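You operate a simulated robot arm through the tools that you are given. There is no shell and no other tool.

The job below is to be done with a simulated two-armed robot. You get a single attempt, and the scene is never put back.

JOB
Dryer shows Damp: open its vent, set the chart's heat, rerun, switch off.
Fine: the heat is the chart's for the pot inside; one run, till the screen shows Dry; then dial to Off and wait for Off. The door stays shut, the other pots where they are.

It is judged by the outcome, as a careful person would: the job done as asked, and still so three seconds after it is handed in. It fails if anything else is knocked over, pushed out of place, dropped, spilled or broken.

ROBOT AND FRAMES
Two 7-joint arms with fingered hands on one trunk that stands fixed in place. Base frame: the origin is at the foot of the trunk, x ahead of it, y to its left, z up. Readings come in cm, rad, newtons and seconds.
The left shoulder is at [3.6, 18.7, 130.8], the right one opposite. With the tool pointing down near the work surface each hand reaches from about 10 to 38 cm from the base axis, measured 20 degrees to its own side. Payload 3.6 kg a hand.
The tool frame of a hand sits at the grasp point between the pads (the TCP): z along the fingers, y along the line on which they close. The tips reach 2.6 cm beyond it. The gripper opens to 8.8 cm. The gripper's body begins 3 cm behind the TCP. The gripper is a hand of 3 fingers: y runs from the thumb to the fingers, the wrist lies at [-1.7, -9.8, -16.4] in the tool frame, and closing takes about 1.5 s.
Orientation is that of the tool frame in the base frame, as a unit quaternion [x, y, z, w]. With the fingers straight down and the wrist toward the robot, the tool's x, y and z point along [0, 1, 0], [1, 0, 0] and [0, 0, -1] of the base frame.

CONTROLS
- The arms move only by the tool move_arm. It takes "left_deltas", "right_deltas" or both (then of equal length, played together; a hand with none holds still); each is a list of rows, each a list of 7 numbers: the shift along the base's x, y, z in units of 40 mm (1.0 is 40 mm), then the turn, a rotation vector about the base's x, y, z in units of 5 degrees (1.0 is 5 degrees), then the finger opening in cm, from 0 to 8.8. In form: [[x, y, z, rx, ry, rz, grip], ...]. A call has 1 to 20 rows; each row shifts and turns the commanded pose from where the row before left it. A call with a number of a shift or a turn outside -1 to 1 is refused whole. Each row takes 0.2 s and may step no farther than 5 cm and 0.15 rad from the row before; otherwise, or with a gripper value out of range, the whole call is refused. A pose out of reach is approached as far as the arm can. The call stops where the force on the tool passes 90 N (or 10 N more than at its start, if that is more) or the arm is blocked; 0.2 s more then pass. The fingers move at their own pace (about 15.3 cm/s each) and stop on an object; they squeeze with about 28 N. The grip force told is the motor's: it shows also when the fingers shut on nothing. Time passes only in rows, and 0.2 s behind the last, so rows that do not move let the fingers close. The reply holds the time, the measured pose of the TCP, the force on the tool along the base axes, the opening and the grip force, in the units named above and with some noise, with the torque about the TCP (base axes, N m) and any sound that the robot's microphone picked up.
- Cameras (640 x 400 px; columns grow to the right, rows downward): "scene" is now at [23.27, 0.33, 124.41]; the picture's right is [0.05, -1.00, 0.00], its down [-0.16, -0.01, -0.99] and it looks along [0.99, 0.05, -0.16] (base axes); focal length 214 px, centre (320, 200). "left" rides on the left gripper at [-5.6, -8, -10.2] in its tool frame; the picture's right is [-0.74, -0.32, 0.60], its down [0.62, -0.67, 0.41] and it looks along [0.27, 0.67, 0.69] (tool axes); focal length 247 px, centre (320, 200). "right" rides on the right gripper at [5.6, -8, -10.2] in its tool frame; the picture's right is [-0.73, 0.32, -0.60], its down [-0.62, -0.66, 0.41] and it looks along [-0.27, 0.68, 0.69] (tool axes); focal length 247 px, centre (320, 200). There is no depth. A picture from a camera that has moved, and an enlarged one, comes with that camera's place and axes in the base frame and with its lens.
- camera(camera): a new picture of that camera. No time passes.
- move_column(by): slides the trunk up (or, below 0, down) by that many cm; the arms and the scene camera ride with it, the base frame stays. It gives what a move gives, with no picture.
- set_grasp(shape, hand): the hand has 3 fingers and takes this shape, open, in about a second: jaw (thumb against the fingers, like two jaws); tri (thumb and two fingers); tip (a fingertip pinch); poke (one finger out to press); point (the index stretched); flat (the hand flat); cup (the hand cupped); fist (a fist). The gripper value then closes the fingers along that shape, each until it touches; the sizes above hold for jaw. It gives what a move gives, with no picture.
- pan_tilt(pan, tilt): turns the head with the scene camera to pan (to the left, within 1.047 rad either way) and tilt (down, from -0.506 to 1.204), counted from straight ahead of the robot. It gives what a move gives.
- close_up(camera, box): a new picture of the part [left, top, right, bottom] of that camera's present view, enlarged. No time passes.
- sign_off(): hands the job in; it is judged then, once.

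Places have to be worked out from the pictures, the camera data and where the tool is seen. Open the grippers and draw the arms clear of the work before you hand the job in, unless the task says otherwise.

The tools are called after ">>>" by a JSON object that holds its "api" and its "payload". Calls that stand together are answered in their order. move_arm: Moves the arms, as the interface text tells. Its arguments: {"type":"object","properties":{"left_deltas":{"type":"array"},"right_deltas":{"type":"array"}},"required":[]} The other tools are called the same way: move_column (by) slides the trunk up or down; set_grasp (shape, hand) gives the hand a shape; pan_tilt (pan, tilt) turns the head that bears the scene camera; camera (camera) takes a picture; close_up (camera, box) takes an enlarged picture of a part of a camera's view; sign_off () hands the job in.

At the start:

```text
time_s: 0.0
left_eef_pos: [44.65, 20.48, 139.21]
left_orientation: [0.707, 0.708, 0.0, 0.0]
left_ft_force: [-0.5, 1.0, 0.1]
left_wrist_torque: [-0.02, 0.03, 0.0]
left_opening: 8.76
left_finger_force: 0.1
left_shape: jaw
right_eef_pos: [44.12, -13.81, 139.01]
right_orientation: [0.707, 0.707, -0.001, -0.001]
right_ft_force: [0.3, 0.2, 0.4]
right_wrist_torque: [0.0, 0.0, 0.0]
right_opening: 8.77
right_finger_force: 0.1
right_shape: jaw
trunk travel left (down, up): [-45.0, 30.7]
head pan, tilt: [0.047, 0.164]
```

scene: 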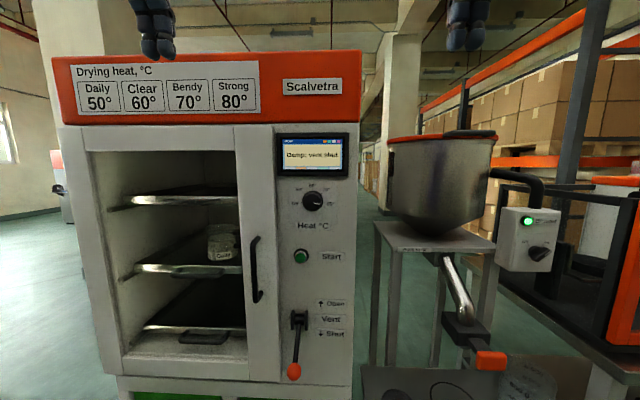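
right: 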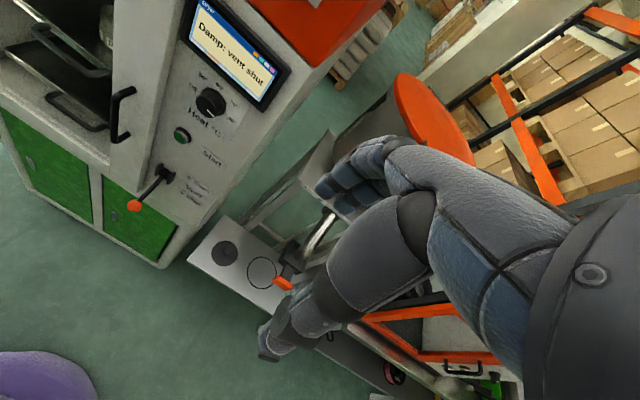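
left: 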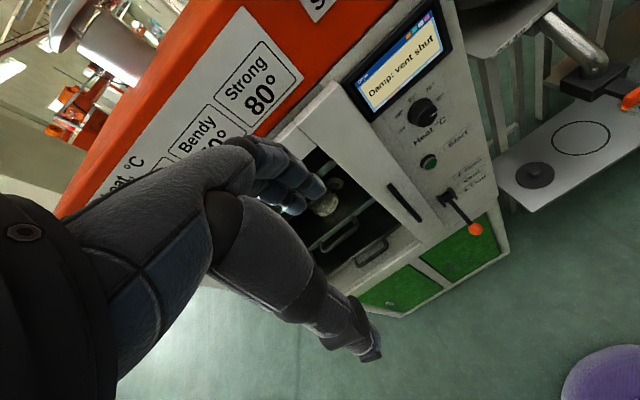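

The screen says "Damp: vent shut". I will look closer at the pot inside, the dial, and the vent lever.

>>> {"api": "close_up", "payload": {"camera": "scene", "box": [180, 210, 260, 280]}}

>>> {"api": "close_up", "payload": {"camera": "scene", "box": [270, 130, 360, 200]}}

>>> {"api": "close_up", "payload": {"camera": "scene", "box": [270, 175, 360, 240]}}

>>> {"api": "close_up", "payload": {"camera": "scene", "box": [270, 240, 360, 390]}}

>>> {"api": "close_up", "payload": {"camera": "right", "box": [120, 0, 320, 220]}}

>>> {"api": "close_up", "payload": {"camera": "left", "box": [280, 150, 380, 240]}}

```text
5.71 times, centred on (220, 245) of scene
camera zoom: at [23.27, 0.33, 124.41], right [0.05, -1.0, 0.0], down [-0.16, -0.01, -0.99], along [0.99, 0.05, -0.16], focal length 1226 px, centre (891, -57)
```

zoom: 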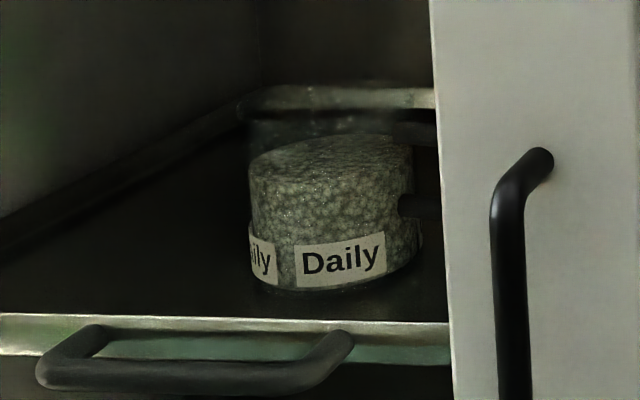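

```text
5.71 times, centred on (315, 165) of scene
camera zoom: at [23.27, 0.33, 124.41], right [0.05, -1.0, 0.0], down [-0.16, -0.01, -0.99], along [0.99, 0.05, -0.16], focal length 1226 px, centre (349, 400)
```

zoom: 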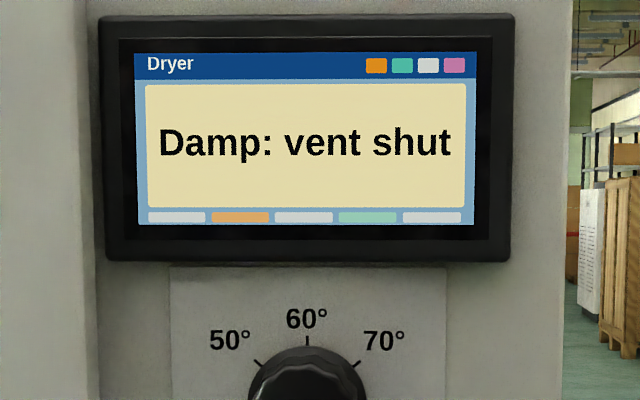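

```text
6.15 times, centred on (315, 208) of scene
camera zoom: at [23.27, 0.33, 124.41], right [0.05, -1.0, 0.0], down [-0.16, -0.01, -0.99], along [0.99, 0.05, -0.16], focal length 1320 px, centre (351, 154)
```

zoom: 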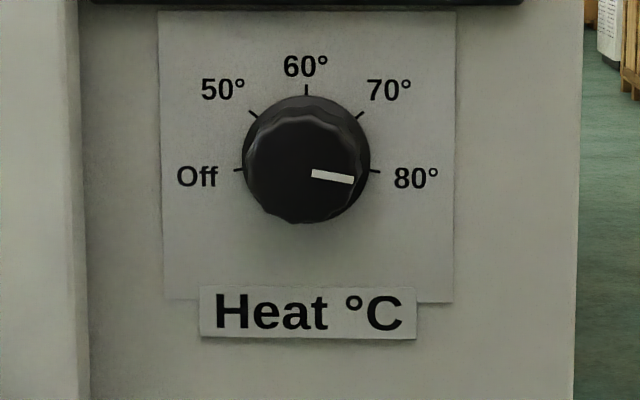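

```text
2.67 times, centred on (315, 315) of scene
camera zoom: at [23.27, 0.33, 124.41], right [0.05, -1.0, 0.0], down [-0.16, -0.01, -0.99], along [0.99, 0.05, -0.16], focal length 572 px, centre (333, -107)
```

zoom: 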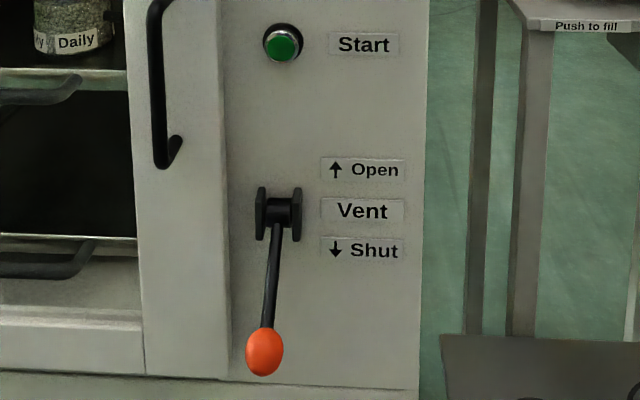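

```text
1.82 times, centred on (220, 110) of right
camera zoom: at [36.06, -8.21, 149.35], right [0.32, -0.74, 0.6], down [-0.67, -0.62, -0.41], along [0.67, -0.27, -0.69], focal length 449 px, centre (502, 364)
```

zoom: 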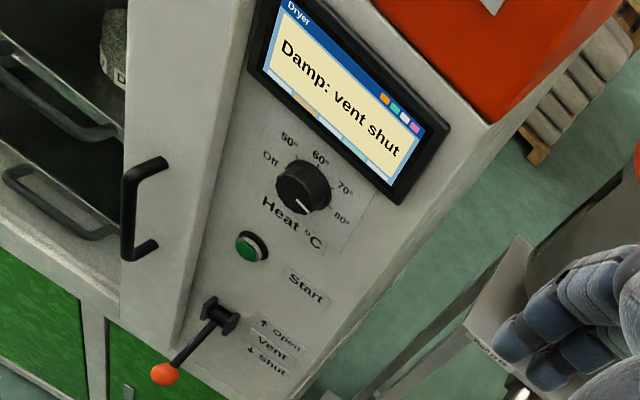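

```text
4.44 times, centred on (330, 195) of left
camera zoom: at [36.78, 14.93, 149.61], right [-0.32, -0.74, -0.6], down [-0.67, 0.62, -0.41], along [0.67, 0.27, -0.69], focal length 1098 px, centre (276, 222)
```

zoom: 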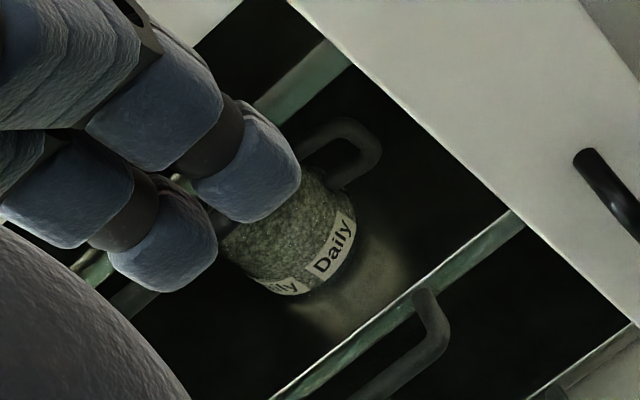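

The pot inside is marked "Daily", so the chart gives 50°; the dial is now at 80 and the vent lever is down. By triangulation the knob is near [68.7, 4.2, 116.7], Start near [69, 6.9, 104], the lever pivot near [68.8, 7.5, 88.3] and its ball near [59.3, 7.1, 84.4]. I'll look down to check the space in front of the robot before moving.

>>> {"api": "pan_tilt", "payload": {"pan": 0.05, "tilt": 0.9}}

>>> {"api": "camera", "payload": {"camera": "scene"}}

```text
time_s: 1.1
left_eef_pos: [44.66, 20.5, 139.16]
left_orientation: [0.707, 0.708, 0.001, 0.0]
left_ft_force: [-0.7, -0.3, -0.5]
left_wrist_torque: [-0.04, 0.02, 0.0]
left_opening: 8.75
left_finger_force: 0.0
left_shape: jaw
right_eef_pos: [44.13, -13.92, 139.1]
right_orientation: [0.708, 0.707, 0.0, 0.0]
right_ft_force: [0.2, 0.2, 0.1]
right_wrist_torque: [-0.01, -0.01, 0.02]
right_opening: 8.77
right_finger_force: 0.1
right_shape: jaw
trunk travel left (down, up): [-45.0, 30.7]
head pan, tilt: [0.051, 0.901]
```

```text
taken
camera scene: at [21.53, 0.28, 117.92], right [0.05, -1.0, 0.0], down [-0.78, -0.04, -0.62], along [0.62, 0.03, -0.78], focal length 214 px, centre (320, 200)
```

scene: 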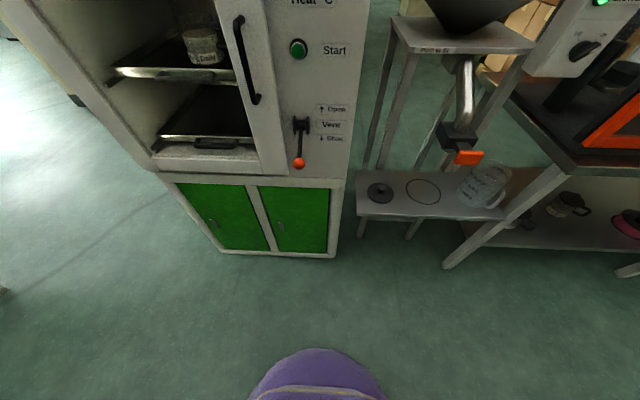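

The floor space ahead is clear; the hopper stand is at x > 58 to the right. I lower the trunk 25 cm, then turn the left hand to point forward.

>>> {"api": "move_column", "payload": {"by": -25}}

>>> {"api": "pan_tilt", "payload": {"pan": 0.05, "tilt": 0.45}}

>>> {"api": "move_arm", "payload": {"left_deltas": [[-0.1, 0, -0.2, 0, -1, 0, 8.8], [-0.1, 0, -0.2, 0, -1, 0, 8.8], [-0.1, 0, -0.2, 0, -1, 0, 8.8], [-0.1, 0, -0.2, 0, -1, 0, 8.8], [-0.1, 0, -0.2, 0, -1, 0, 8.8], [-0.1, 0, -0.2, 0, -1, 0, 8.8], [-0.1, 0, -0.2, 0, -1, 0, 8.8], [-0.1, 0, -0.2, 0, -1, 0, 8.8], [-0.1, 0, -0.2, 0, -1, 0, 8.8], [-0.1, 0, -0.2, 0, -1, 0, 8.8], [0, 0, -0.2, 0, -1, 0, 8.8], [0, 0, -0.2, 0, -1, 0, 8.8], [0, 0, -0.2, 0, -1, 0, 8.8], [0, 0, -0.2, 0, -1, 0, 8.8], [0, 0, -0.2, 0, -1, 0, 8.8], [0, 0, -0.2, 0, -1, 0, 8.8], [0, 0, -0.2, 0, -1, 0, 8.8], [0, 0, -0.2, 0, -1, 0, 8.8]]}}

>>> {"api": "camera", "payload": {"camera": "scene"}}

>>> {"api": "camera", "payload": {"camera": "left"}}

```text
time_s: 3.7
left_eef_pos: [44.75, 20.55, 114.25]
left_orientation: [0.707, 0.707, 0.0, 0.0]
left_ft_force: [0.0, -0.5, 0.7]
left_wrist_torque: [0.0, 0.02, -0.02]
left_opening: 8.76
left_finger_force: 0.0
left_shape: jaw
right_eef_pos: [44.04, -13.8, 113.99]
right_orientation: [0.707, 0.707, 0.001, 0.001]
right_ft_force: [-0.1, -0.9, -0.1]
right_wrist_torque: [0.0, 0.0, -0.04]
right_opening: 8.77
right_finger_force: 0.0
right_shape: jaw
trunk travel left (down, up): [-20.0, 55.7]
head pan, tilt: [0.051, 0.901]
```

```text
time_s: 4.6
left_eef_pos: [44.71, 20.43, 114.22]
left_orientation: [0.707, 0.707, 0.0, 0.0]
left_ft_force: [0.0, -0.5, -0.1]
left_wrist_torque: [0.03, -0.05, 0.01]
left_opening: 8.77
left_finger_force: 0.0
left_shape: jaw
right_eef_pos: [44.12, -13.91, 113.97]
right_orientation: [0.708, 0.707, 0.0, -0.001]
right_ft_force: [0.8, 0.0, -0.1]
right_wrist_torque: [0.0, 0.03, 0.02]
right_opening: 8.77
right_finger_force: 0.1
right_shape: jaw
trunk travel left (down, up): [-20.0, 55.7]
head pan, tilt: [0.051, 0.45]
```

```text
time_s: 8.4
left_eef_pos: [52.81, 17.23, 108.02]
left_orientation: [0.5, 0.5, 0.5, 0.5]
left_ft_force: [0.4, 0.6, -0.1]
left_wrist_torque: [0.02, -0.01, -0.01]
left_opening: 8.79
left_finger_force: 0.1
left_shape: jaw
left hand out of reach, approached as far as the arm can: row 5, 6, 7, 8, 9, 10, 11, 12, 13
right_eef_pos: [44.06, -13.82, 114.02]
right_orientation: [0.708, 0.707, -0.001, 0.0]
right_ft_force: [1.1, -0.2, 0.1]
right_wrist_torque: [0.01, -0.02, 0.0]
right_opening: 8.78
right_finger_force: 0.2
right_shape: jaw
trunk travel left (down, up): [-20.0, 55.7]
head pan, tilt: [0.051, 0.45]
```

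```text
taken
camera scene: at [26.84, 0.36, 94.78], right [0.05, -1.0, 0.0], down [-0.43, -0.02, -0.9], along [0.9, 0.05, -0.44], focal length 214 px, centre (320, 200)
```

scene: 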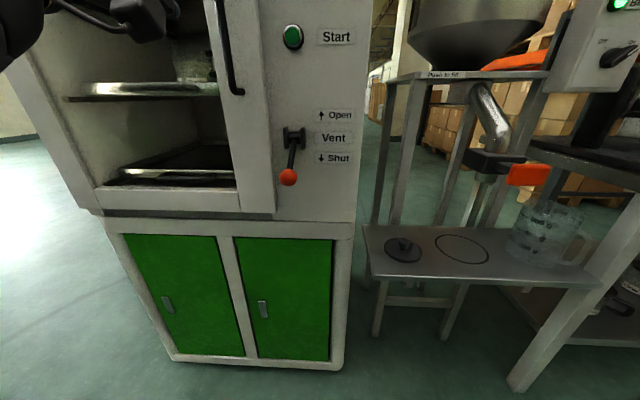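

```text
taken
camera left: at [42.64, 11.69, 100.24], right [0.6, -0.73, -0.32], down [0.41, 0.62, -0.67], along [0.69, 0.27, 0.68], focal length 247 px, centre (320, 200)
```

left: 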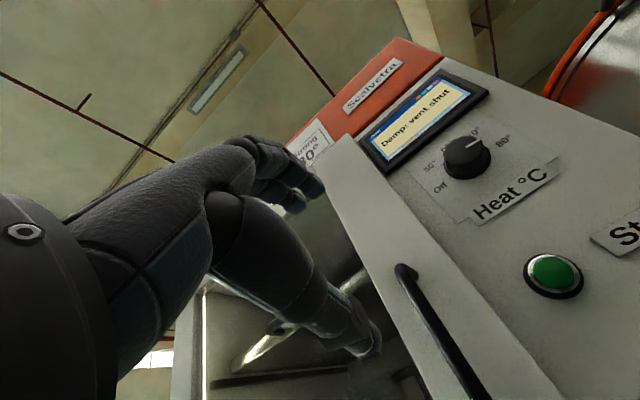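

The left hand now points forward (tool y up) at [52.8, 17.2, 108]. Two scene views place the lever ball near [60.5, 7.2, 83]. I move the hand to a spot short of the ball, level with it, and look again.

>>> {"api": "move_arm", "payload": {"left_deltas": [[0, -0.25, -0.6, 0, 0, 0, 8.8], [-0.05, -0.25, -0.6, 0, 0, 0, 8.8], [-0.05, -0.25, -0.6, 0, 0, 0, 8.8], [-0.05, -0.25, -0.6, 0, 0, 0, 8.8], [-0.05, -0.25, -0.6, 0, 0, 0, 8.8], [-0.05, -0.25, -0.6, 0, 0, 0, 8.8], [-0.05, -0.25, -0.6, 0, 0, 0, 8.8], [-0.05, -0.25, -0.6, 0, 0, 0, 8.8], [-0.05, -0.25, -0.6, 0, 0, 0, 8.8], [-0.05, -0.25, -0.6, 0, 0, 0, 8.8]]}}

>>> {"api": "camera", "payload": {"camera": "scene"}}

>>> {"api": "camera", "payload": {"camera": "left"}}

```text
time_s: 10.6
left_eef_pos: [51.08, 7.16, 83.93]
left_orientation: [0.501, 0.499, 0.499, 0.501]
left_ft_force: [0.0, -0.1, 0.6]
left_wrist_torque: [0.03, -0.02, -0.02]
left_opening: 8.78
left_finger_force: 0.0
left_shape: jaw
right_eef_pos: [44.06, -13.79, 114.04]
right_orientation: [0.708, 0.706, -0.001, -0.001]
right_ft_force: [-0.6, -0.4, 0.3]
right_wrist_torque: [-0.01, -0.01, 0.01]
right_opening: 8.76
right_finger_force: 0.1
right_shape: jaw
trunk travel left (down, up): [-20.0, 55.7]
head pan, tilt: [0.051, 0.45]
```

```text
taken
camera scene: at [26.84, 0.35, 94.78], right [0.05, -1.0, 0.0], down [-0.43, -0.02, -0.9], along [0.9, 0.05, -0.44], focal length 214 px, centre (320, 200)
```

scene: 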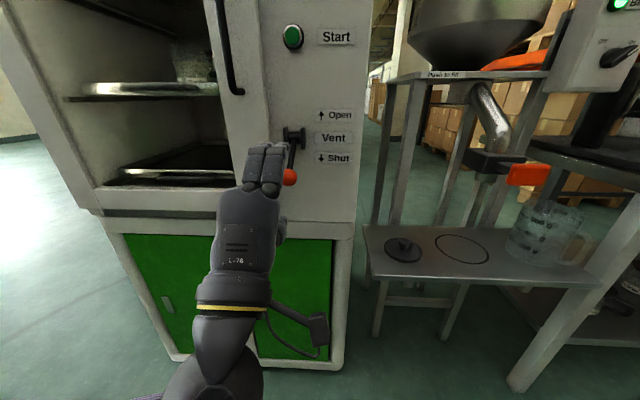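

```text
taken
camera left: at [40.95, 1.68, 76.11], right [0.6, -0.74, -0.32], down [0.41, 0.62, -0.67], along [0.69, 0.27, 0.68], focal length 247 px, centre (320, 200)
```

left: 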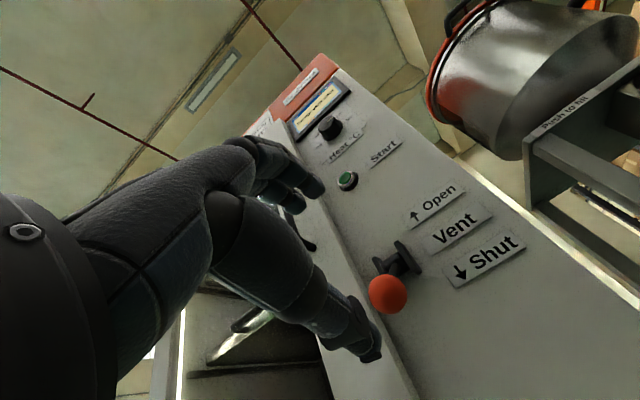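

The left camera confirms the ball near [60.5, 7.4, 82.7] and the pivot near [69.5, 7, 88]. I advance with the hand open so the ball comes between thumb (below) and fingers (above), then close loosely around it.

>>> {"api": "move_arm", "payload": {"left_deltas": [[0.37, 0.01, -0.05, 0, 0, 0, 8.8], [0.37, 0.01, -0.05, 0, 0, 0, 8.8], [0.37, 0.01, -0.05, 0, 0, 0, 8.8], [0.37, 0.01, -0.05, 0, 0, 0, 8.8], [0.37, 0.01, -0.05, 0, 0, 0, 8.8], [0.37, 0.01, -0.05, 0, 0, 0, 8.8], [0, 0, 0, 0, 0, 0, 5], [0, 0, 0, 0, 0, 0, 4], [0, 0, 0, 0, 0, 0, 4], [0, 0, 0, 0, 0, 0, 4]]}}

>>> {"api": "camera", "payload": {"camera": "scene"}}

>>> {"api": "camera", "payload": {"camera": "left"}}

```text
time_s: 12.8
left_eef_pos: [60.01, 7.52, 82.82]
left_orientation: [0.5, 0.501, 0.499, 0.5]
left_ft_force: [0.1, -0.9, 0.5]
left_wrist_torque: [0.0, 0.03, -0.02]
left_opening: 4.07
left_finger_force: 0.0
left_shape: jaw
right_eef_pos: [44.16, -13.75, 114.09]
right_orientation: [0.708, 0.706, -0.001, -0.001]
right_ft_force: [0.7, 0.0, -0.3]
right_wrist_torque: [-0.01, 0.0, -0.01]
right_opening: 8.77
right_finger_force: 0.0
right_shape: jaw
trunk travel left (down, up): [-20.0, 55.7]
head pan, tilt: [0.051, 0.45]
```

```text
taken
camera scene: at [26.84, 0.36, 94.78], right [0.05, -1.0, 0.0], down [-0.43, -0.02, -0.9], along [0.9, 0.05, -0.44], focal length 214 px, centre (320, 200)
```

scene: 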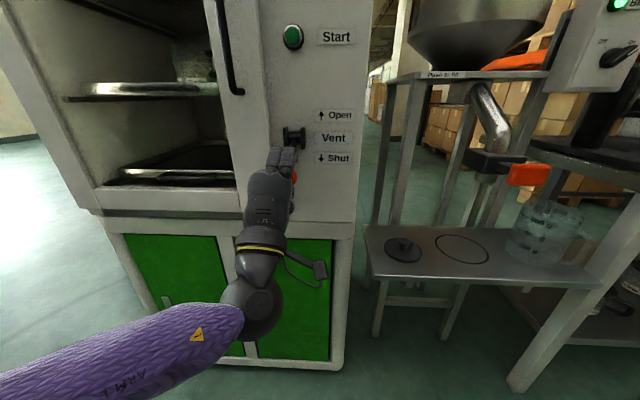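

```text
taken
camera left: at [49.76, 2.01, 74.94], right [0.6, -0.74, -0.32], down [0.41, 0.62, -0.67], along [0.69, 0.27, 0.67], focal length 247 px, centre (320, 200)
```

left: 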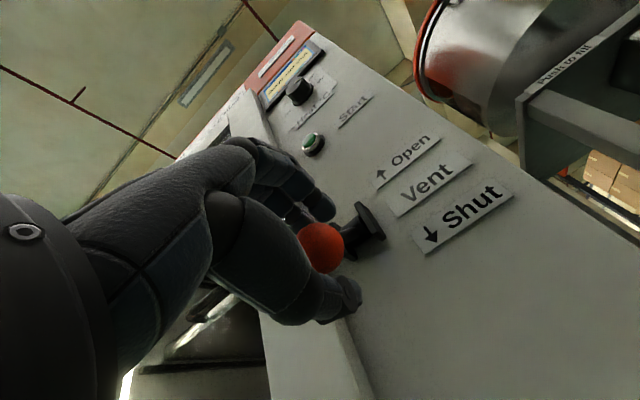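

The ball sits inside the loose grasp. I now lift along the lever's arc to the Open side.

>>> {"api": "move_arm", "payload": {"left_deltas": [[-0.05, 0, 0.25, 0, 0, 0, 4], [-0.05, 0, 0.25, 0, 0, 0, 4], [-0.05, 0, 0.25, 0, 0, 0, 4], [-0.03, 0, 0.25, 0, 0, 0, 4], [-0.02, 0, 0.25, 0, 0, 0, 4], [0, 0, 0.25, 0, 0, 0, 4], [0, 0, 0.25, 0, 0, 0, 4], [0.03, 0, 0.25, 0, 0, 0, 4], [0.05, 0, 0.25, 0, 0, 0, 4]]}}

>>> {"api": "camera", "payload": {"camera": "scene"}}

>>> {"api": "camera", "payload": {"camera": "left"}}

```text
time_s: 14.8
left_eef_pos: [59.33, 7.77, 91.86]
left_orientation: [0.5, 0.5, 0.499, 0.5]
left_ft_force: [-0.5, -0.2, -1.9]
left_wrist_torque: [0.02, 0.01, 0.04]
left_opening: 4.24
left_finger_force: 0.2
left_shape: jaw
right_eef_pos: [44.18, -13.79, 114.12]
right_orientation: [0.707, 0.707, -0.001, 0.0]
right_ft_force: [-0.3, 0.5, -0.3]
right_wrist_torque: [-0.04, 0.02, -0.01]
right_opening: 8.77
right_finger_force: 0.2
right_shape: jaw
trunk travel left (down, up): [-20.0, 55.7]
head pan, tilt: [0.051, 0.45]
```

```text
taken
camera scene: at [26.84, 0.36, 94.78], right [0.05, -1.0, 0.0], down [-0.43, -0.02, -0.9], along [0.9, 0.05, -0.44], focal length 214 px, centre (320, 200)
```

scene: 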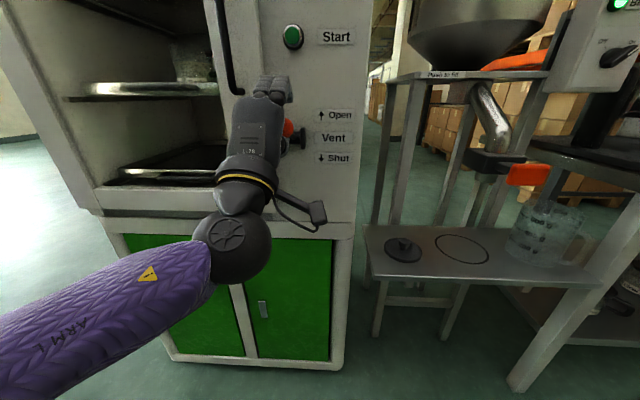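

```text
taken
camera left: at [49.19, 2.3, 84.02], right [0.6, -0.74, -0.32], down [0.41, 0.62, -0.67], along [0.69, 0.27, 0.68], focal length 247 px, centre (320, 200)
```

left: 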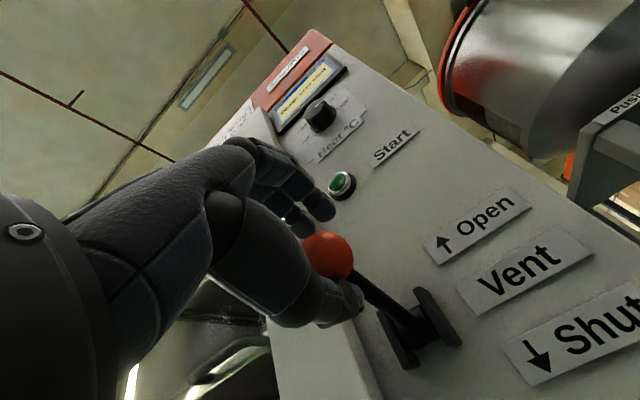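

The lever is now above horizontal with only ~2 N resistance, so it isn't at its stop yet. I keep lifting in small steps.

>>> {"api": "move_arm", "payload": {"left_deltas": [[0.06, 0, 0.2, 0, 0, 0, 4], [0.07, 0, 0.2, 0, 0, 0, 4], [0.09, 0, 0.2, 0, 0, 0, 4]]}}

>>> {"api": "camera", "payload": {"camera": "left"}}

```text
time_s: 15.6
left_eef_pos: [60.12, 7.72, 94.02]
left_orientation: [0.501, 0.501, 0.499, 0.499]
left_ft_force: [-10.5, -0.6, -7.0]
left_wrist_torque: [-0.01, 0.44, -0.03]
left_opening: 4.6
left_finger_force: 0.0
left_shape: jaw
right_eef_pos: [44.13, -13.86, 114.06]
right_orientation: [0.707, 0.707, 0.0, 0.001]
right_ft_force: [-0.4, 0.8, -0.3]
right_wrist_torque: [-0.01, 0.0, -0.02]
right_opening: 8.78
right_finger_force: 0.0
right_shape: jaw
trunk travel left (down, up): [-20.0, 55.7]
head pan, tilt: [0.051, 0.45]
```

```text
taken
camera left: at [49.9, 2.11, 86.4], right [0.6, -0.74, -0.32], down [0.41, 0.62, -0.67], along [0.69, 0.27, 0.67], focal length 247 px, centre (320, 200)
```

left: 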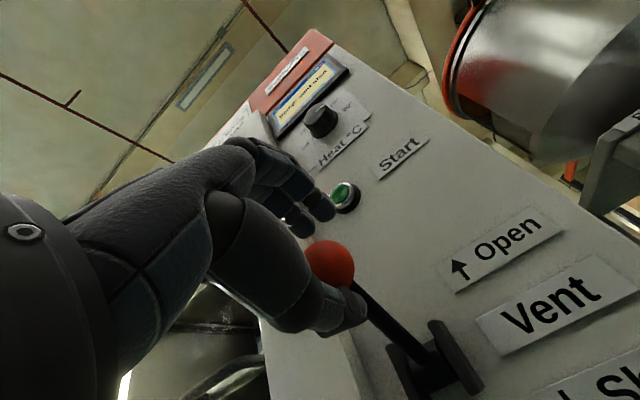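

Force rose to about 12 N, suggesting the stop. I'll check the screen and continue up slightly with x eased back.

>>> {"api": "close_up", "payload": {"camera": "left", "box": [270, 50, 370, 150]}}

>>> {"api": "move_arm", "payload": {"left_deltas": [[0.0, 0, 0.15, 0, 0, 0, 4], [0.0, 0, 0.15, 0, 0, 0, 4], [0.0, 0, 0.15, 0, 0, 0, 4]]}}

>>> {"api": "camera", "payload": {"camera": "left"}}

>>> {"api": "camera", "payload": {"camera": "scene"}}

```text
4.00 times, centred on (320, 100) of left
camera zoom: at [49.9, 2.11, 86.4], right [0.6, -0.74, -0.32], down [0.41, 0.62, -0.67], along [0.69, 0.27, 0.67], focal length 988 px, centre (320, 600)
```

zoom: 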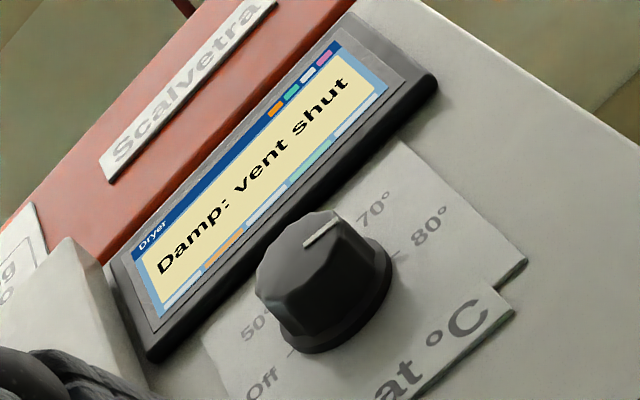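

```text
time_s: 16.4
left_eef_pos: [60.22, 7.67, 95.2]
left_orientation: [0.506, 0.502, 0.496, 0.496]
left_ft_force: [-19.1, 1.5, -38.1]
left_wrist_torque: [0.08, 0.81, 0.0]
left_opening: 5.41
left_finger_force: 0.0
left_shape: jaw
right_eef_pos: [44.18, -13.62, 114.05]
right_orientation: [0.708, 0.707, -0.001, -0.002]
right_ft_force: [0.2, -0.1, -1.0]
right_wrist_torque: [-0.02, 0.0, -0.01]
right_opening: 8.77
right_finger_force: 0.1
right_shape: jaw
trunk travel left (down, up): [-20.0, 55.7]
head pan, tilt: [0.051, 0.45]
```

```text
taken
camera left: at [49.99, 2.18, 87.6], right [0.59, -0.74, -0.33], down [0.4, 0.62, -0.67], along [0.7, 0.26, 0.67], focal length 247 px, centre (320, 200)
```

left: 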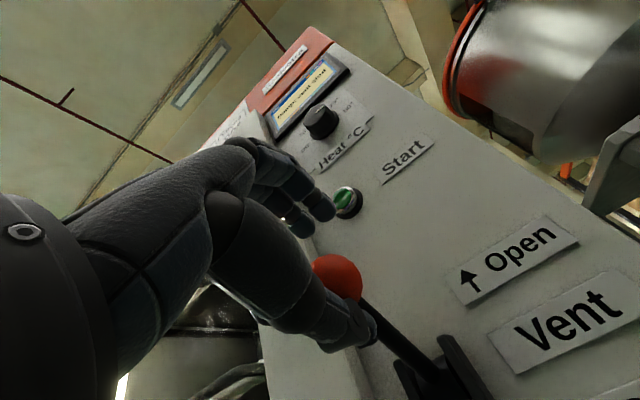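

```text
taken
camera scene: at [26.91, 0.4, 94.7], right [0.05, -1.0, 0.0], down [-0.44, -0.02, -0.9], along [0.9, 0.05, -0.44], focal length 214 px, centre (320, 200)
```

scene: 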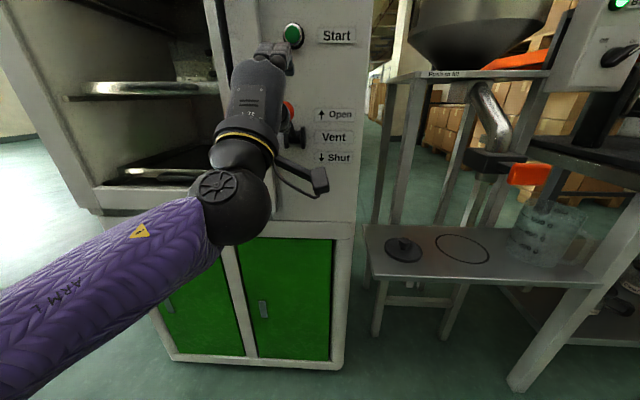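

Force jumped to 38 N, so the lever is against its Open stop. I relax, open the fingers, and back away from the ball.

>>> {"api": "move_arm", "payload": {"left_deltas": [[0, 0, -0.15, 0, 0, 0, 8.8], [0, 0, -0.1, 0, 0, 0, 8.8], [0, 0, 0, 0, 0, 0, 8.8], [0, 0, 0, 0, 0, 0, 8.8], [0, 0, 0, 0, 0, 0, 8.8], [-0.4, 0, 0, 0, 0, 0, 8.8], [-0.5, 0, 0, 0, 0, 0, 8.8], [-0.5, 0, 0, 0, 0, 0, 8.8], [-0.5, 0, 0, 0, 0, 0, 8.8], [-0.4, 0, 0, 0, 0, 0, 8.8]]}}

>>> {"api": "camera", "payload": {"camera": "left"}}

>>> {"api": "camera", "payload": {"camera": "scene"}}

```text
time_s: 18.6
left_eef_pos: [51.04, 7.76, 94.88]
left_orientation: [0.5, 0.501, 0.499, 0.501]
left_ft_force: [0.1, -0.4, 0.0]
left_wrist_torque: [-0.02, 0.01, 0.0]
left_opening: 8.82
left_finger_force: 0.0
left_shape: jaw
right_eef_pos: [44.06, -13.77, 114.1]
right_orientation: [0.707, 0.707, 0.0, -0.001]
right_ft_force: [-0.1, -0.7, -0.1]
right_wrist_torque: [0.0, 0.0, -0.01]
right_opening: 8.77
right_finger_force: 0.1
right_shape: jaw
trunk travel left (down, up): [-20.0, 55.7]
head pan, tilt: [0.051, 0.45]
```

```text
taken
camera left: at [40.89, 2.22, 87.04], right [0.6, -0.74, -0.32], down [0.41, 0.62, -0.67], along [0.69, 0.27, 0.67], focal length 247 px, centre (320, 200)
```

left: 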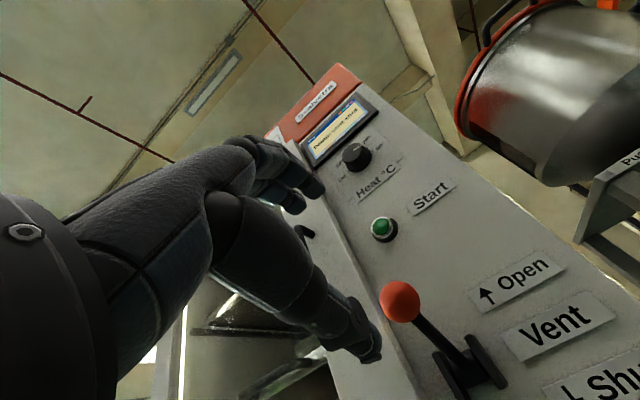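

```text
taken
camera scene: at [26.83, 0.36, 94.79], right [0.05, -1.0, 0.0], down [-0.43, -0.02, -0.9], along [0.9, 0.05, -0.44], focal length 214 px, centre (320, 200)
```

scene: 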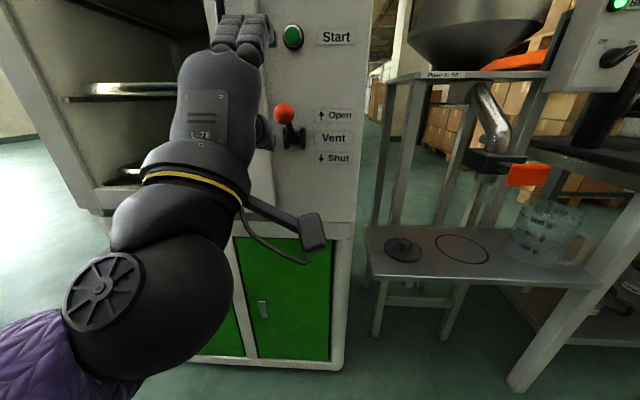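

The lever stays up at about +28° (mirror of its start), so the vent is open. I raise the trunk 20 cm so hand and scene camera come level with the dial.

>>> {"api": "move_column", "payload": {"by": 20}}

>>> {"api": "pan_tilt", "payload": {"pan": 0.05, "tilt": 0.25}}

>>> {"api": "camera", "payload": {"camera": "scene"}}

>>> {"api": "camera", "payload": {"camera": "left"}}

```text
time_s: 20.7
left_eef_pos: [51.1, 7.5, 115.03]
left_orientation: [0.501, 0.501, 0.499, 0.5]
left_ft_force: [-0.3, 0.1, 0.3]
left_wrist_torque: [0.02, 0.01, 0.0]
left_opening: 8.78
left_finger_force: 0.1
left_shape: jaw
right_eef_pos: [44.12, -13.76, 133.99]
right_orientation: [0.707, 0.707, 0.0, -0.001]
right_ft_force: [0.4, -0.2, 0.6]
right_wrist_torque: [0.01, 0.04, -0.01]
right_opening: 8.79
right_finger_force: 0.1
right_shape: jaw
trunk travel left (down, up): [-40.0, 35.7]
head pan, tilt: [0.051, 0.45]
```

```text
time_s: 21.5
left_eef_pos: [50.99, 7.63, 115.09]
left_orientation: [0.5, 0.5, 0.499, 0.5]
left_ft_force: [0.2, -0.1, 0.1]
left_wrist_torque: [-0.01, 0.01, 0.0]
left_opening: 8.77
left_finger_force: 0.1
left_shape: jaw
right_eef_pos: [44.07, -13.74, 134.04]
right_orientation: [0.708, 0.707, 0.0, -0.001]
right_ft_force: [0.2, -0.6, -0.9]
right_wrist_torque: [0.0, 0.01, 0.02]
right_opening: 8.78
right_finger_force: 0.1
right_shape: jaw
trunk travel left (down, up): [-40.0, 35.7]
head pan, tilt: [0.051, 0.25]
```

```text
taken
camera scene: at [23.8, 0.37, 118.33], right [0.05, -1.0, 0.0], down [-0.25, -0.01, -0.97], along [0.97, 0.05, -0.25], focal length 214 px, centre (320, 200)
```

scene: 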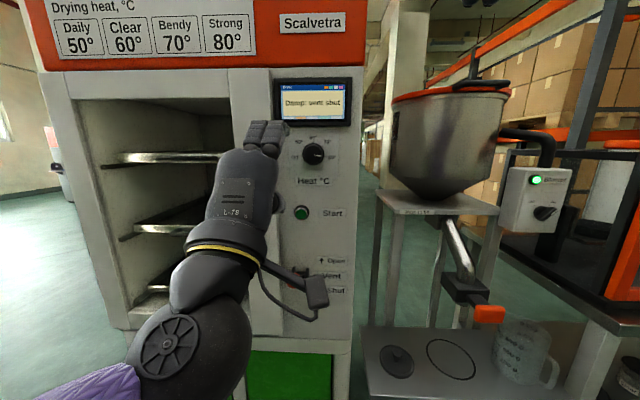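

```text
taken
camera left: at [40.87, 2.07, 107.24], right [0.6, -0.74, -0.32], down [0.41, 0.62, -0.67], along [0.69, 0.27, 0.67], focal length 247 px, centre (320, 200)
```

left: 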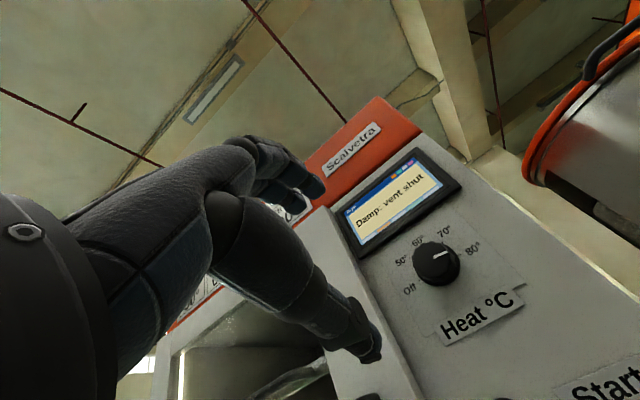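

Screen unchanged (still shows the last run). The knob is about [67–69, 4.1, 116.4], radius ~2.2 cm. I'll turn the hand +60° about x first (wrist to the left) while centring on the knob axis, so I then have room to turn counter-clockwise.

>>> {"api": "move_arm", "payload": {"left_deltas": [[0, -0.073, 0.027, 1, 0, 0, 6.5], [0, -0.073, 0.027, 1, 0, 0, 6.5], [0, -0.073, 0.027, 1, 0, 0, 6.5], [0, -0.073, 0.027, 1, 0, 0, 6.5], [0, -0.073, 0.027, 1, 0, 0, 6.5], [0, -0.073, 0.027, 1, 0, 0, 6.5], [0, -0.073, 0.027, 1, 0, 0, 6.5], [0, -0.073, 0.027, 1, 0, 0, 6.5], [0, -0.073, 0.027, 1, 0, 0, 6.5], [0, -0.073, 0.027, 1, 0, 0, 6.5], [0, -0.073, 0.027, 1, 0, 0, 6.5], [0, -0.073, 0.027, 1, 0, 0, 6.5]]}}

>>> {"api": "camera", "payload": {"camera": "scene"}}

>>> {"api": "camera", "payload": {"camera": "left"}}

```text
time_s: 24.1
left_eef_pos: [50.92, 3.95, 116.41]
left_orientation: [0.684, 0.183, 0.682, 0.183]
left_ft_force: [-0.1, -0.2, 0.2]
left_wrist_torque: [0.04, 0.03, -0.05]
left_opening: 6.54
left_finger_force: 0.0
left_shape: jaw
right_eef_pos: [44.04, -13.83, 134.05]
right_orientation: [0.709, 0.706, -0.001, -0.001]
right_ft_force: [0.2, 0.2, 0.8]
right_wrist_torque: [0.02, 0.03, -0.01]
right_opening: 8.79
right_finger_force: 0.1
right_shape: jaw
trunk travel left (down, up): [-40.0, 35.7]
head pan, tilt: [0.051, 0.25]
```

```text
taken
camera scene: at [23.81, 0.37, 118.33], right [0.05, -1.0, 0.0], down [-0.25, -0.01, -0.97], along [0.97, 0.05, -0.25], focal length 214 px, centre (320, 200)
```

scene: 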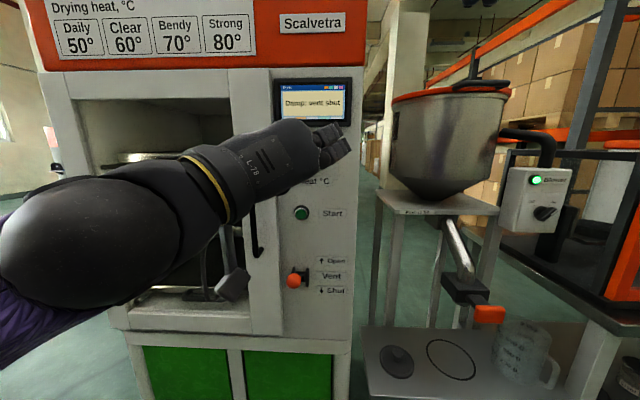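

```text
taken
camera left: at [40.85, 8.27, 107.76], right [0.6, -0.09, -0.8], down [0.41, 0.89, 0.21], along [0.69, -0.45, 0.57], focal length 247 px, centre (320, 200)
```

left: 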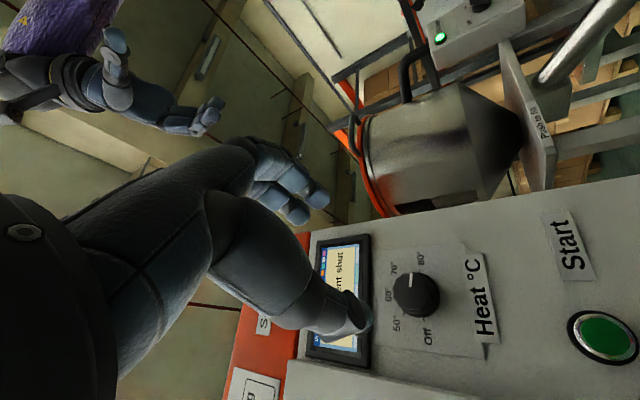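

The hand took the +60° roll without trouble. Estimates put the knob axis at about y 4.4, z 116.6; I move in to x≈61 and refine.

>>> {"api": "move_arm", "payload": {"left_deltas": [[0.5, 0.02, 0.01, 0, 0, 0, 6.5], [0.5, 0.02, 0.01, 0, 0, 0, 6.5], [0.5, 0.02, 0.01, 0, 0, 0, 6.5], [0.5, 0.02, 0.01, 0, 0, 0, 6.5], [0.5, 0.02, 0.01, 0, 0, 0, 6.5]]}}

>>> {"api": "camera", "payload": {"camera": "scene"}}

>>> {"api": "camera", "payload": {"camera": "left"}}

>>> {"api": "camera", "payload": {"camera": "right"}}

```text
time_s: 25.3
left_eef_pos: [61.07, 4.54, 116.52]
left_orientation: [0.683, 0.183, 0.683, 0.183]
left_ft_force: [-0.5, 0.1, 0.4]
left_wrist_torque: [0.01, -0.01, -0.01]
left_opening: 6.52
left_finger_force: 0.0
left_shape: jaw
right_eef_pos: [44.19, -13.96, 134.15]
right_orientation: [0.708, 0.707, -0.001, 0.0]
right_ft_force: [0.0, -0.7, -0.2]
right_wrist_torque: [0.04, 0.04, -0.01]
right_opening: 8.77
right_finger_force: 0.0
right_shape: jaw
trunk travel left (down, up): [-40.0, 35.7]
head pan, tilt: [0.051, 0.25]
```

```text
taken
camera scene: at [23.83, 0.36, 118.32], right [0.05, -1.0, 0.0], down [-0.25, -0.01, -0.97], along [0.97, 0.05, -0.25], focal length 214 px, centre (320, 200)
```

scene: 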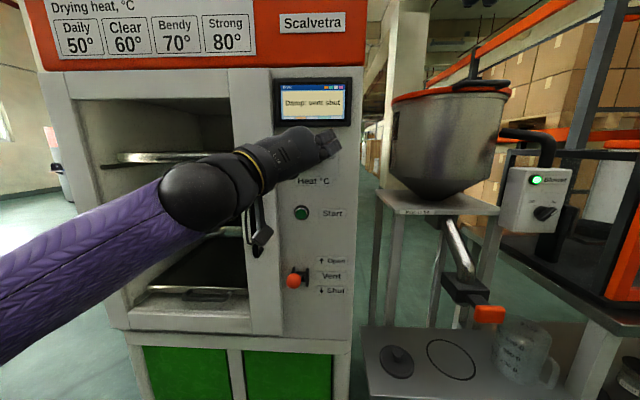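

```text
taken
camera left: at [50.88, 8.79, 107.85], right [0.6, -0.09, -0.8], down [0.41, 0.89, 0.21], along [0.69, -0.45, 0.57], focal length 247 px, centre (320, 200)
```

left: 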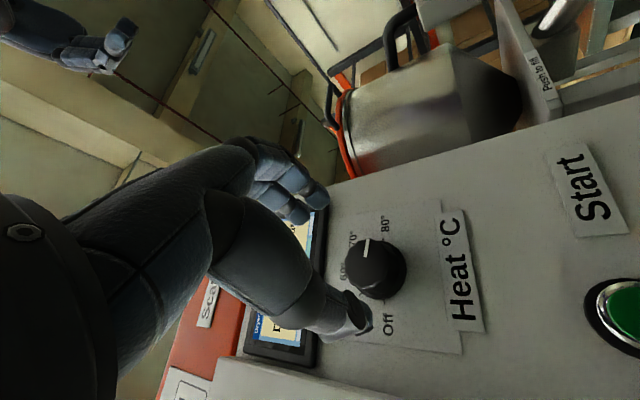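

```text
taken
camera right: at [36.11, -8.22, 144.34], right [0.32, -0.74, 0.6], down [-0.67, -0.62, -0.41], along [0.67, -0.27, -0.69], focal length 247 px, centre (320, 200)
```

right: 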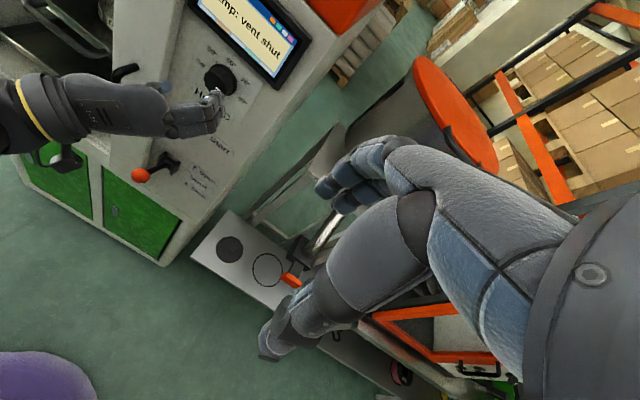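

I'll zoom in on the knob from the left and right cameras to pin down the axis more accurately.

>>> {"api": "close_up", "payload": {"camera": "left", "box": [300, 190, 460, 350]}}

>>> {"api": "close_up", "payload": {"camera": "right", "box": [120, 20, 300, 200]}}

>>> {"api": "close_up", "payload": {"camera": "scene", "box": [260, 70, 370, 230]}}

```text
2.50 times, centred on (380, 270) of left
camera zoom: at [50.88, 8.79, 107.85], right [0.6, -0.09, -0.8], down [0.41, 0.89, 0.21], along [0.69, -0.45, 0.57], focal length 617 px, centre (170, 25)
```

zoom: 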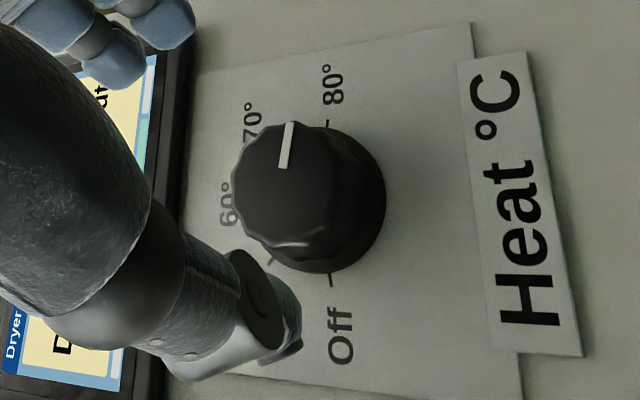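

```text
2.22 times, centred on (210, 110) of right
camera zoom: at [36.11, -8.22, 144.34], right [0.32, -0.74, 0.6], down [-0.67, -0.62, -0.41], along [0.67, -0.27, -0.69], focal length 549 px, centre (564, 400)
```

zoom: 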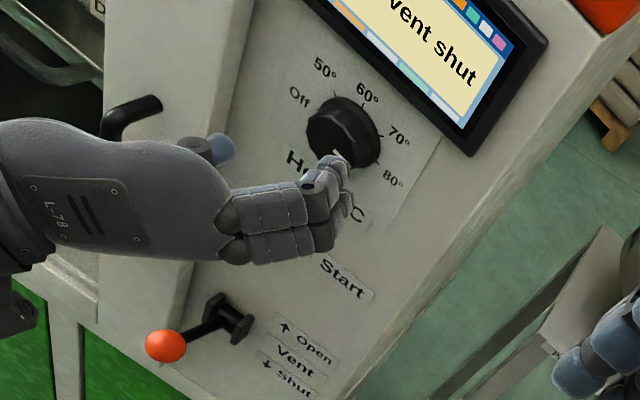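

```text
2.50 times, centred on (315, 150) of scene
camera zoom: at [23.83, 0.36, 118.32], right [0.05, -1.0, 0.0], down [-0.25, -0.01, -0.97], along [0.97, 0.05, -0.25], focal length 536 px, centre (332, 325)
```

zoom: 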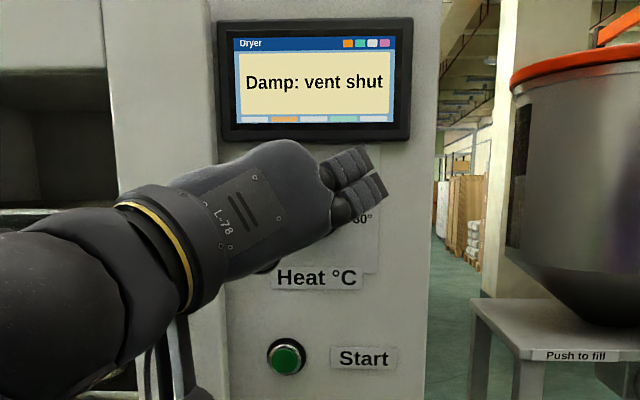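

The left camera gives the axis at y≈4.5, z≈116.1, with the knob face at x≈67 and the panel at x≈69.5. I advance to x≈65.7 straddling the knob and close on it.

>>> {"api": "move_arm", "payload": {"left_deltas": [[0.3, 0, -0.03, 0, 0, 0, 6.5], [0.3, 0, -0.03, 0, 0, 0, 6.5], [0.3, 0, -0.03, 0, 0, 0, 6.5], [0.25, 0, 0, 0, 0, 0, 6.5]]}}

>>> {"api": "close_up", "payload": {"camera": "left", "box": [240, 150, 480, 350]}}

>>> {"api": "close_up", "payload": {"camera": "right", "box": [120, 20, 300, 200]}}

```text
time_s: 26.3
left_eef_pos: [65.6, 4.34, 116.17]
left_orientation: [0.684, 0.183, 0.682, 0.183]
left_ft_force: [0.6, 0.1, 0.7]
left_wrist_torque: [-0.01, -0.01, 0.03]
left_opening: 6.55
left_finger_force: 0.1
left_shape: jaw
right_eef_pos: [44.09, -13.8, 134.08]
right_orientation: [0.708, 0.707, -0.001, -0.001]
right_ft_force: [-0.2, -0.9, -1.2]
right_wrist_torque: [0.0, -0.02, 0.0]
right_opening: 8.8
right_finger_force: 0.1
right_shape: jaw
trunk travel left (down, up): [-40.0, 35.7]
head pan, tilt: [0.051, 0.25]
```

```text
2.00 times, centred on (360, 250) of left
camera zoom: at [55.52, 8.6, 107.5], right [0.6, -0.09, -0.8], down [0.41, 0.89, 0.21], along [0.69, -0.45, 0.57], focal length 494 px, centre (240, 100)
```

zoom: 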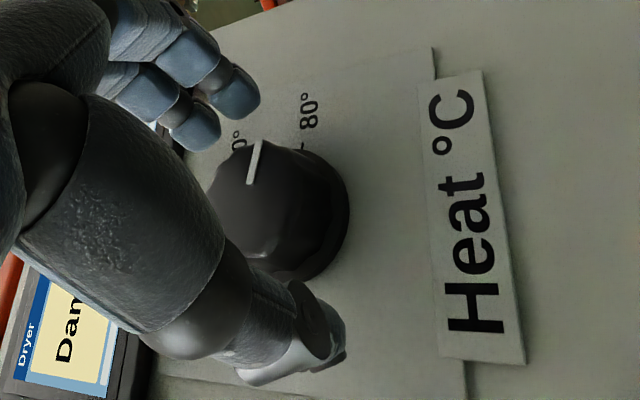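

```text
2.22 times, centred on (210, 110) of right
camera zoom: at [36.07, -8.21, 144.35], right [0.32, -0.74, 0.6], down [-0.67, -0.62, -0.41], along [0.67, -0.27, -0.69], focal length 549 px, centre (564, 400)
```

zoom: 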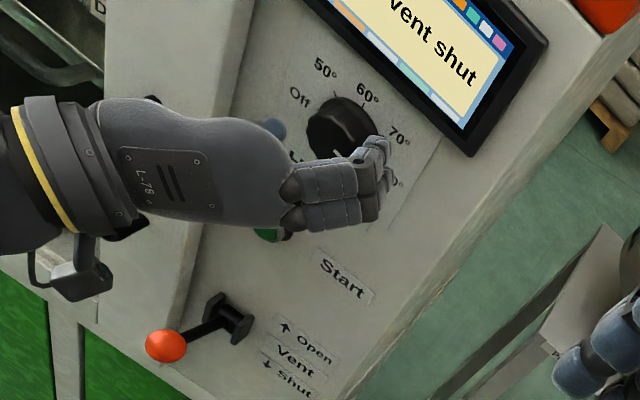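

The knob looks centred between fingers and thumb from the left camera. I close the fingers on it.

>>> {"api": "move_arm", "payload": {"left_deltas": [[0, 0, 0, 0, 0, 0, 5.5], [0, 0, 0, 0, 0, 0, 4.5], [0, 0, 0, 0, 0, 0, 3], [0, 0, 0, 0, 0, 0, 2], [0, 0, 0, 0, 0, 0, 2], [0, 0, 0, 0, 0, 0, 2]]}}

>>> {"api": "close_up", "payload": {"camera": "left", "box": [240, 150, 480, 350]}}

>>> {"api": "close_up", "payload": {"camera": "right", "box": [120, 20, 300, 200]}}

```text
time_s: 27.7
left_eef_pos: [65.6, 4.29, 116.25]
left_orientation: [0.683, 0.183, 0.683, 0.184]
left_ft_force: [-0.2, -1.8, 4.4]
left_wrist_torque: [0.02, -0.1, -0.03]
left_opening: 2.99
left_finger_force: 28.2
left_shape: jaw
right_eef_pos: [44.04, -13.92, 134.09]
right_orientation: [0.708, 0.706, 0.0, 0.0]
right_ft_force: [-0.1, 0.7, 0.9]
right_wrist_torque: [-0.01, 0.01, 0.0]
right_opening: 8.77
right_finger_force: 0.1
right_shape: jaw
trunk travel left (down, up): [-40.0, 35.7]
head pan, tilt: [0.051, 0.25]
```

```text
2.00 times, centred on (360, 250) of left
camera zoom: at [55.48, 8.56, 107.59], right [0.6, -0.09, -0.8], down [0.41, 0.89, 0.21], along [0.69, -0.45, 0.57], focal length 494 px, centre (240, 100)
```

zoom: 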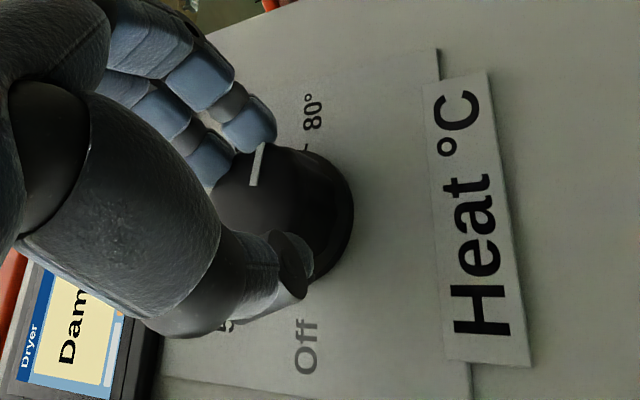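

```text
2.22 times, centred on (210, 110) of right
camera zoom: at [36.02, -8.26, 144.36], right [0.32, -0.74, 0.6], down [-0.67, -0.62, -0.41], along [0.67, -0.27, -0.69], focal length 549 px, centre (564, 400)
```

zoom: 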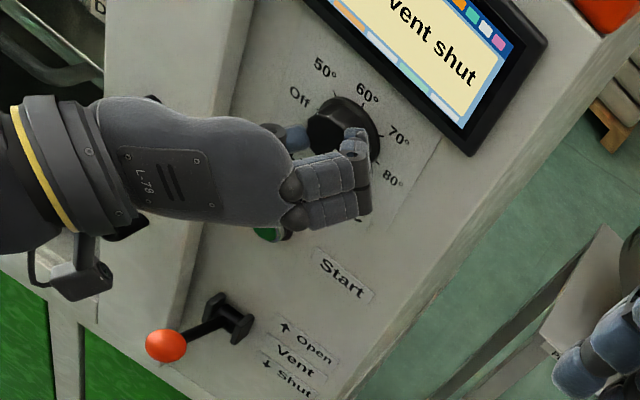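

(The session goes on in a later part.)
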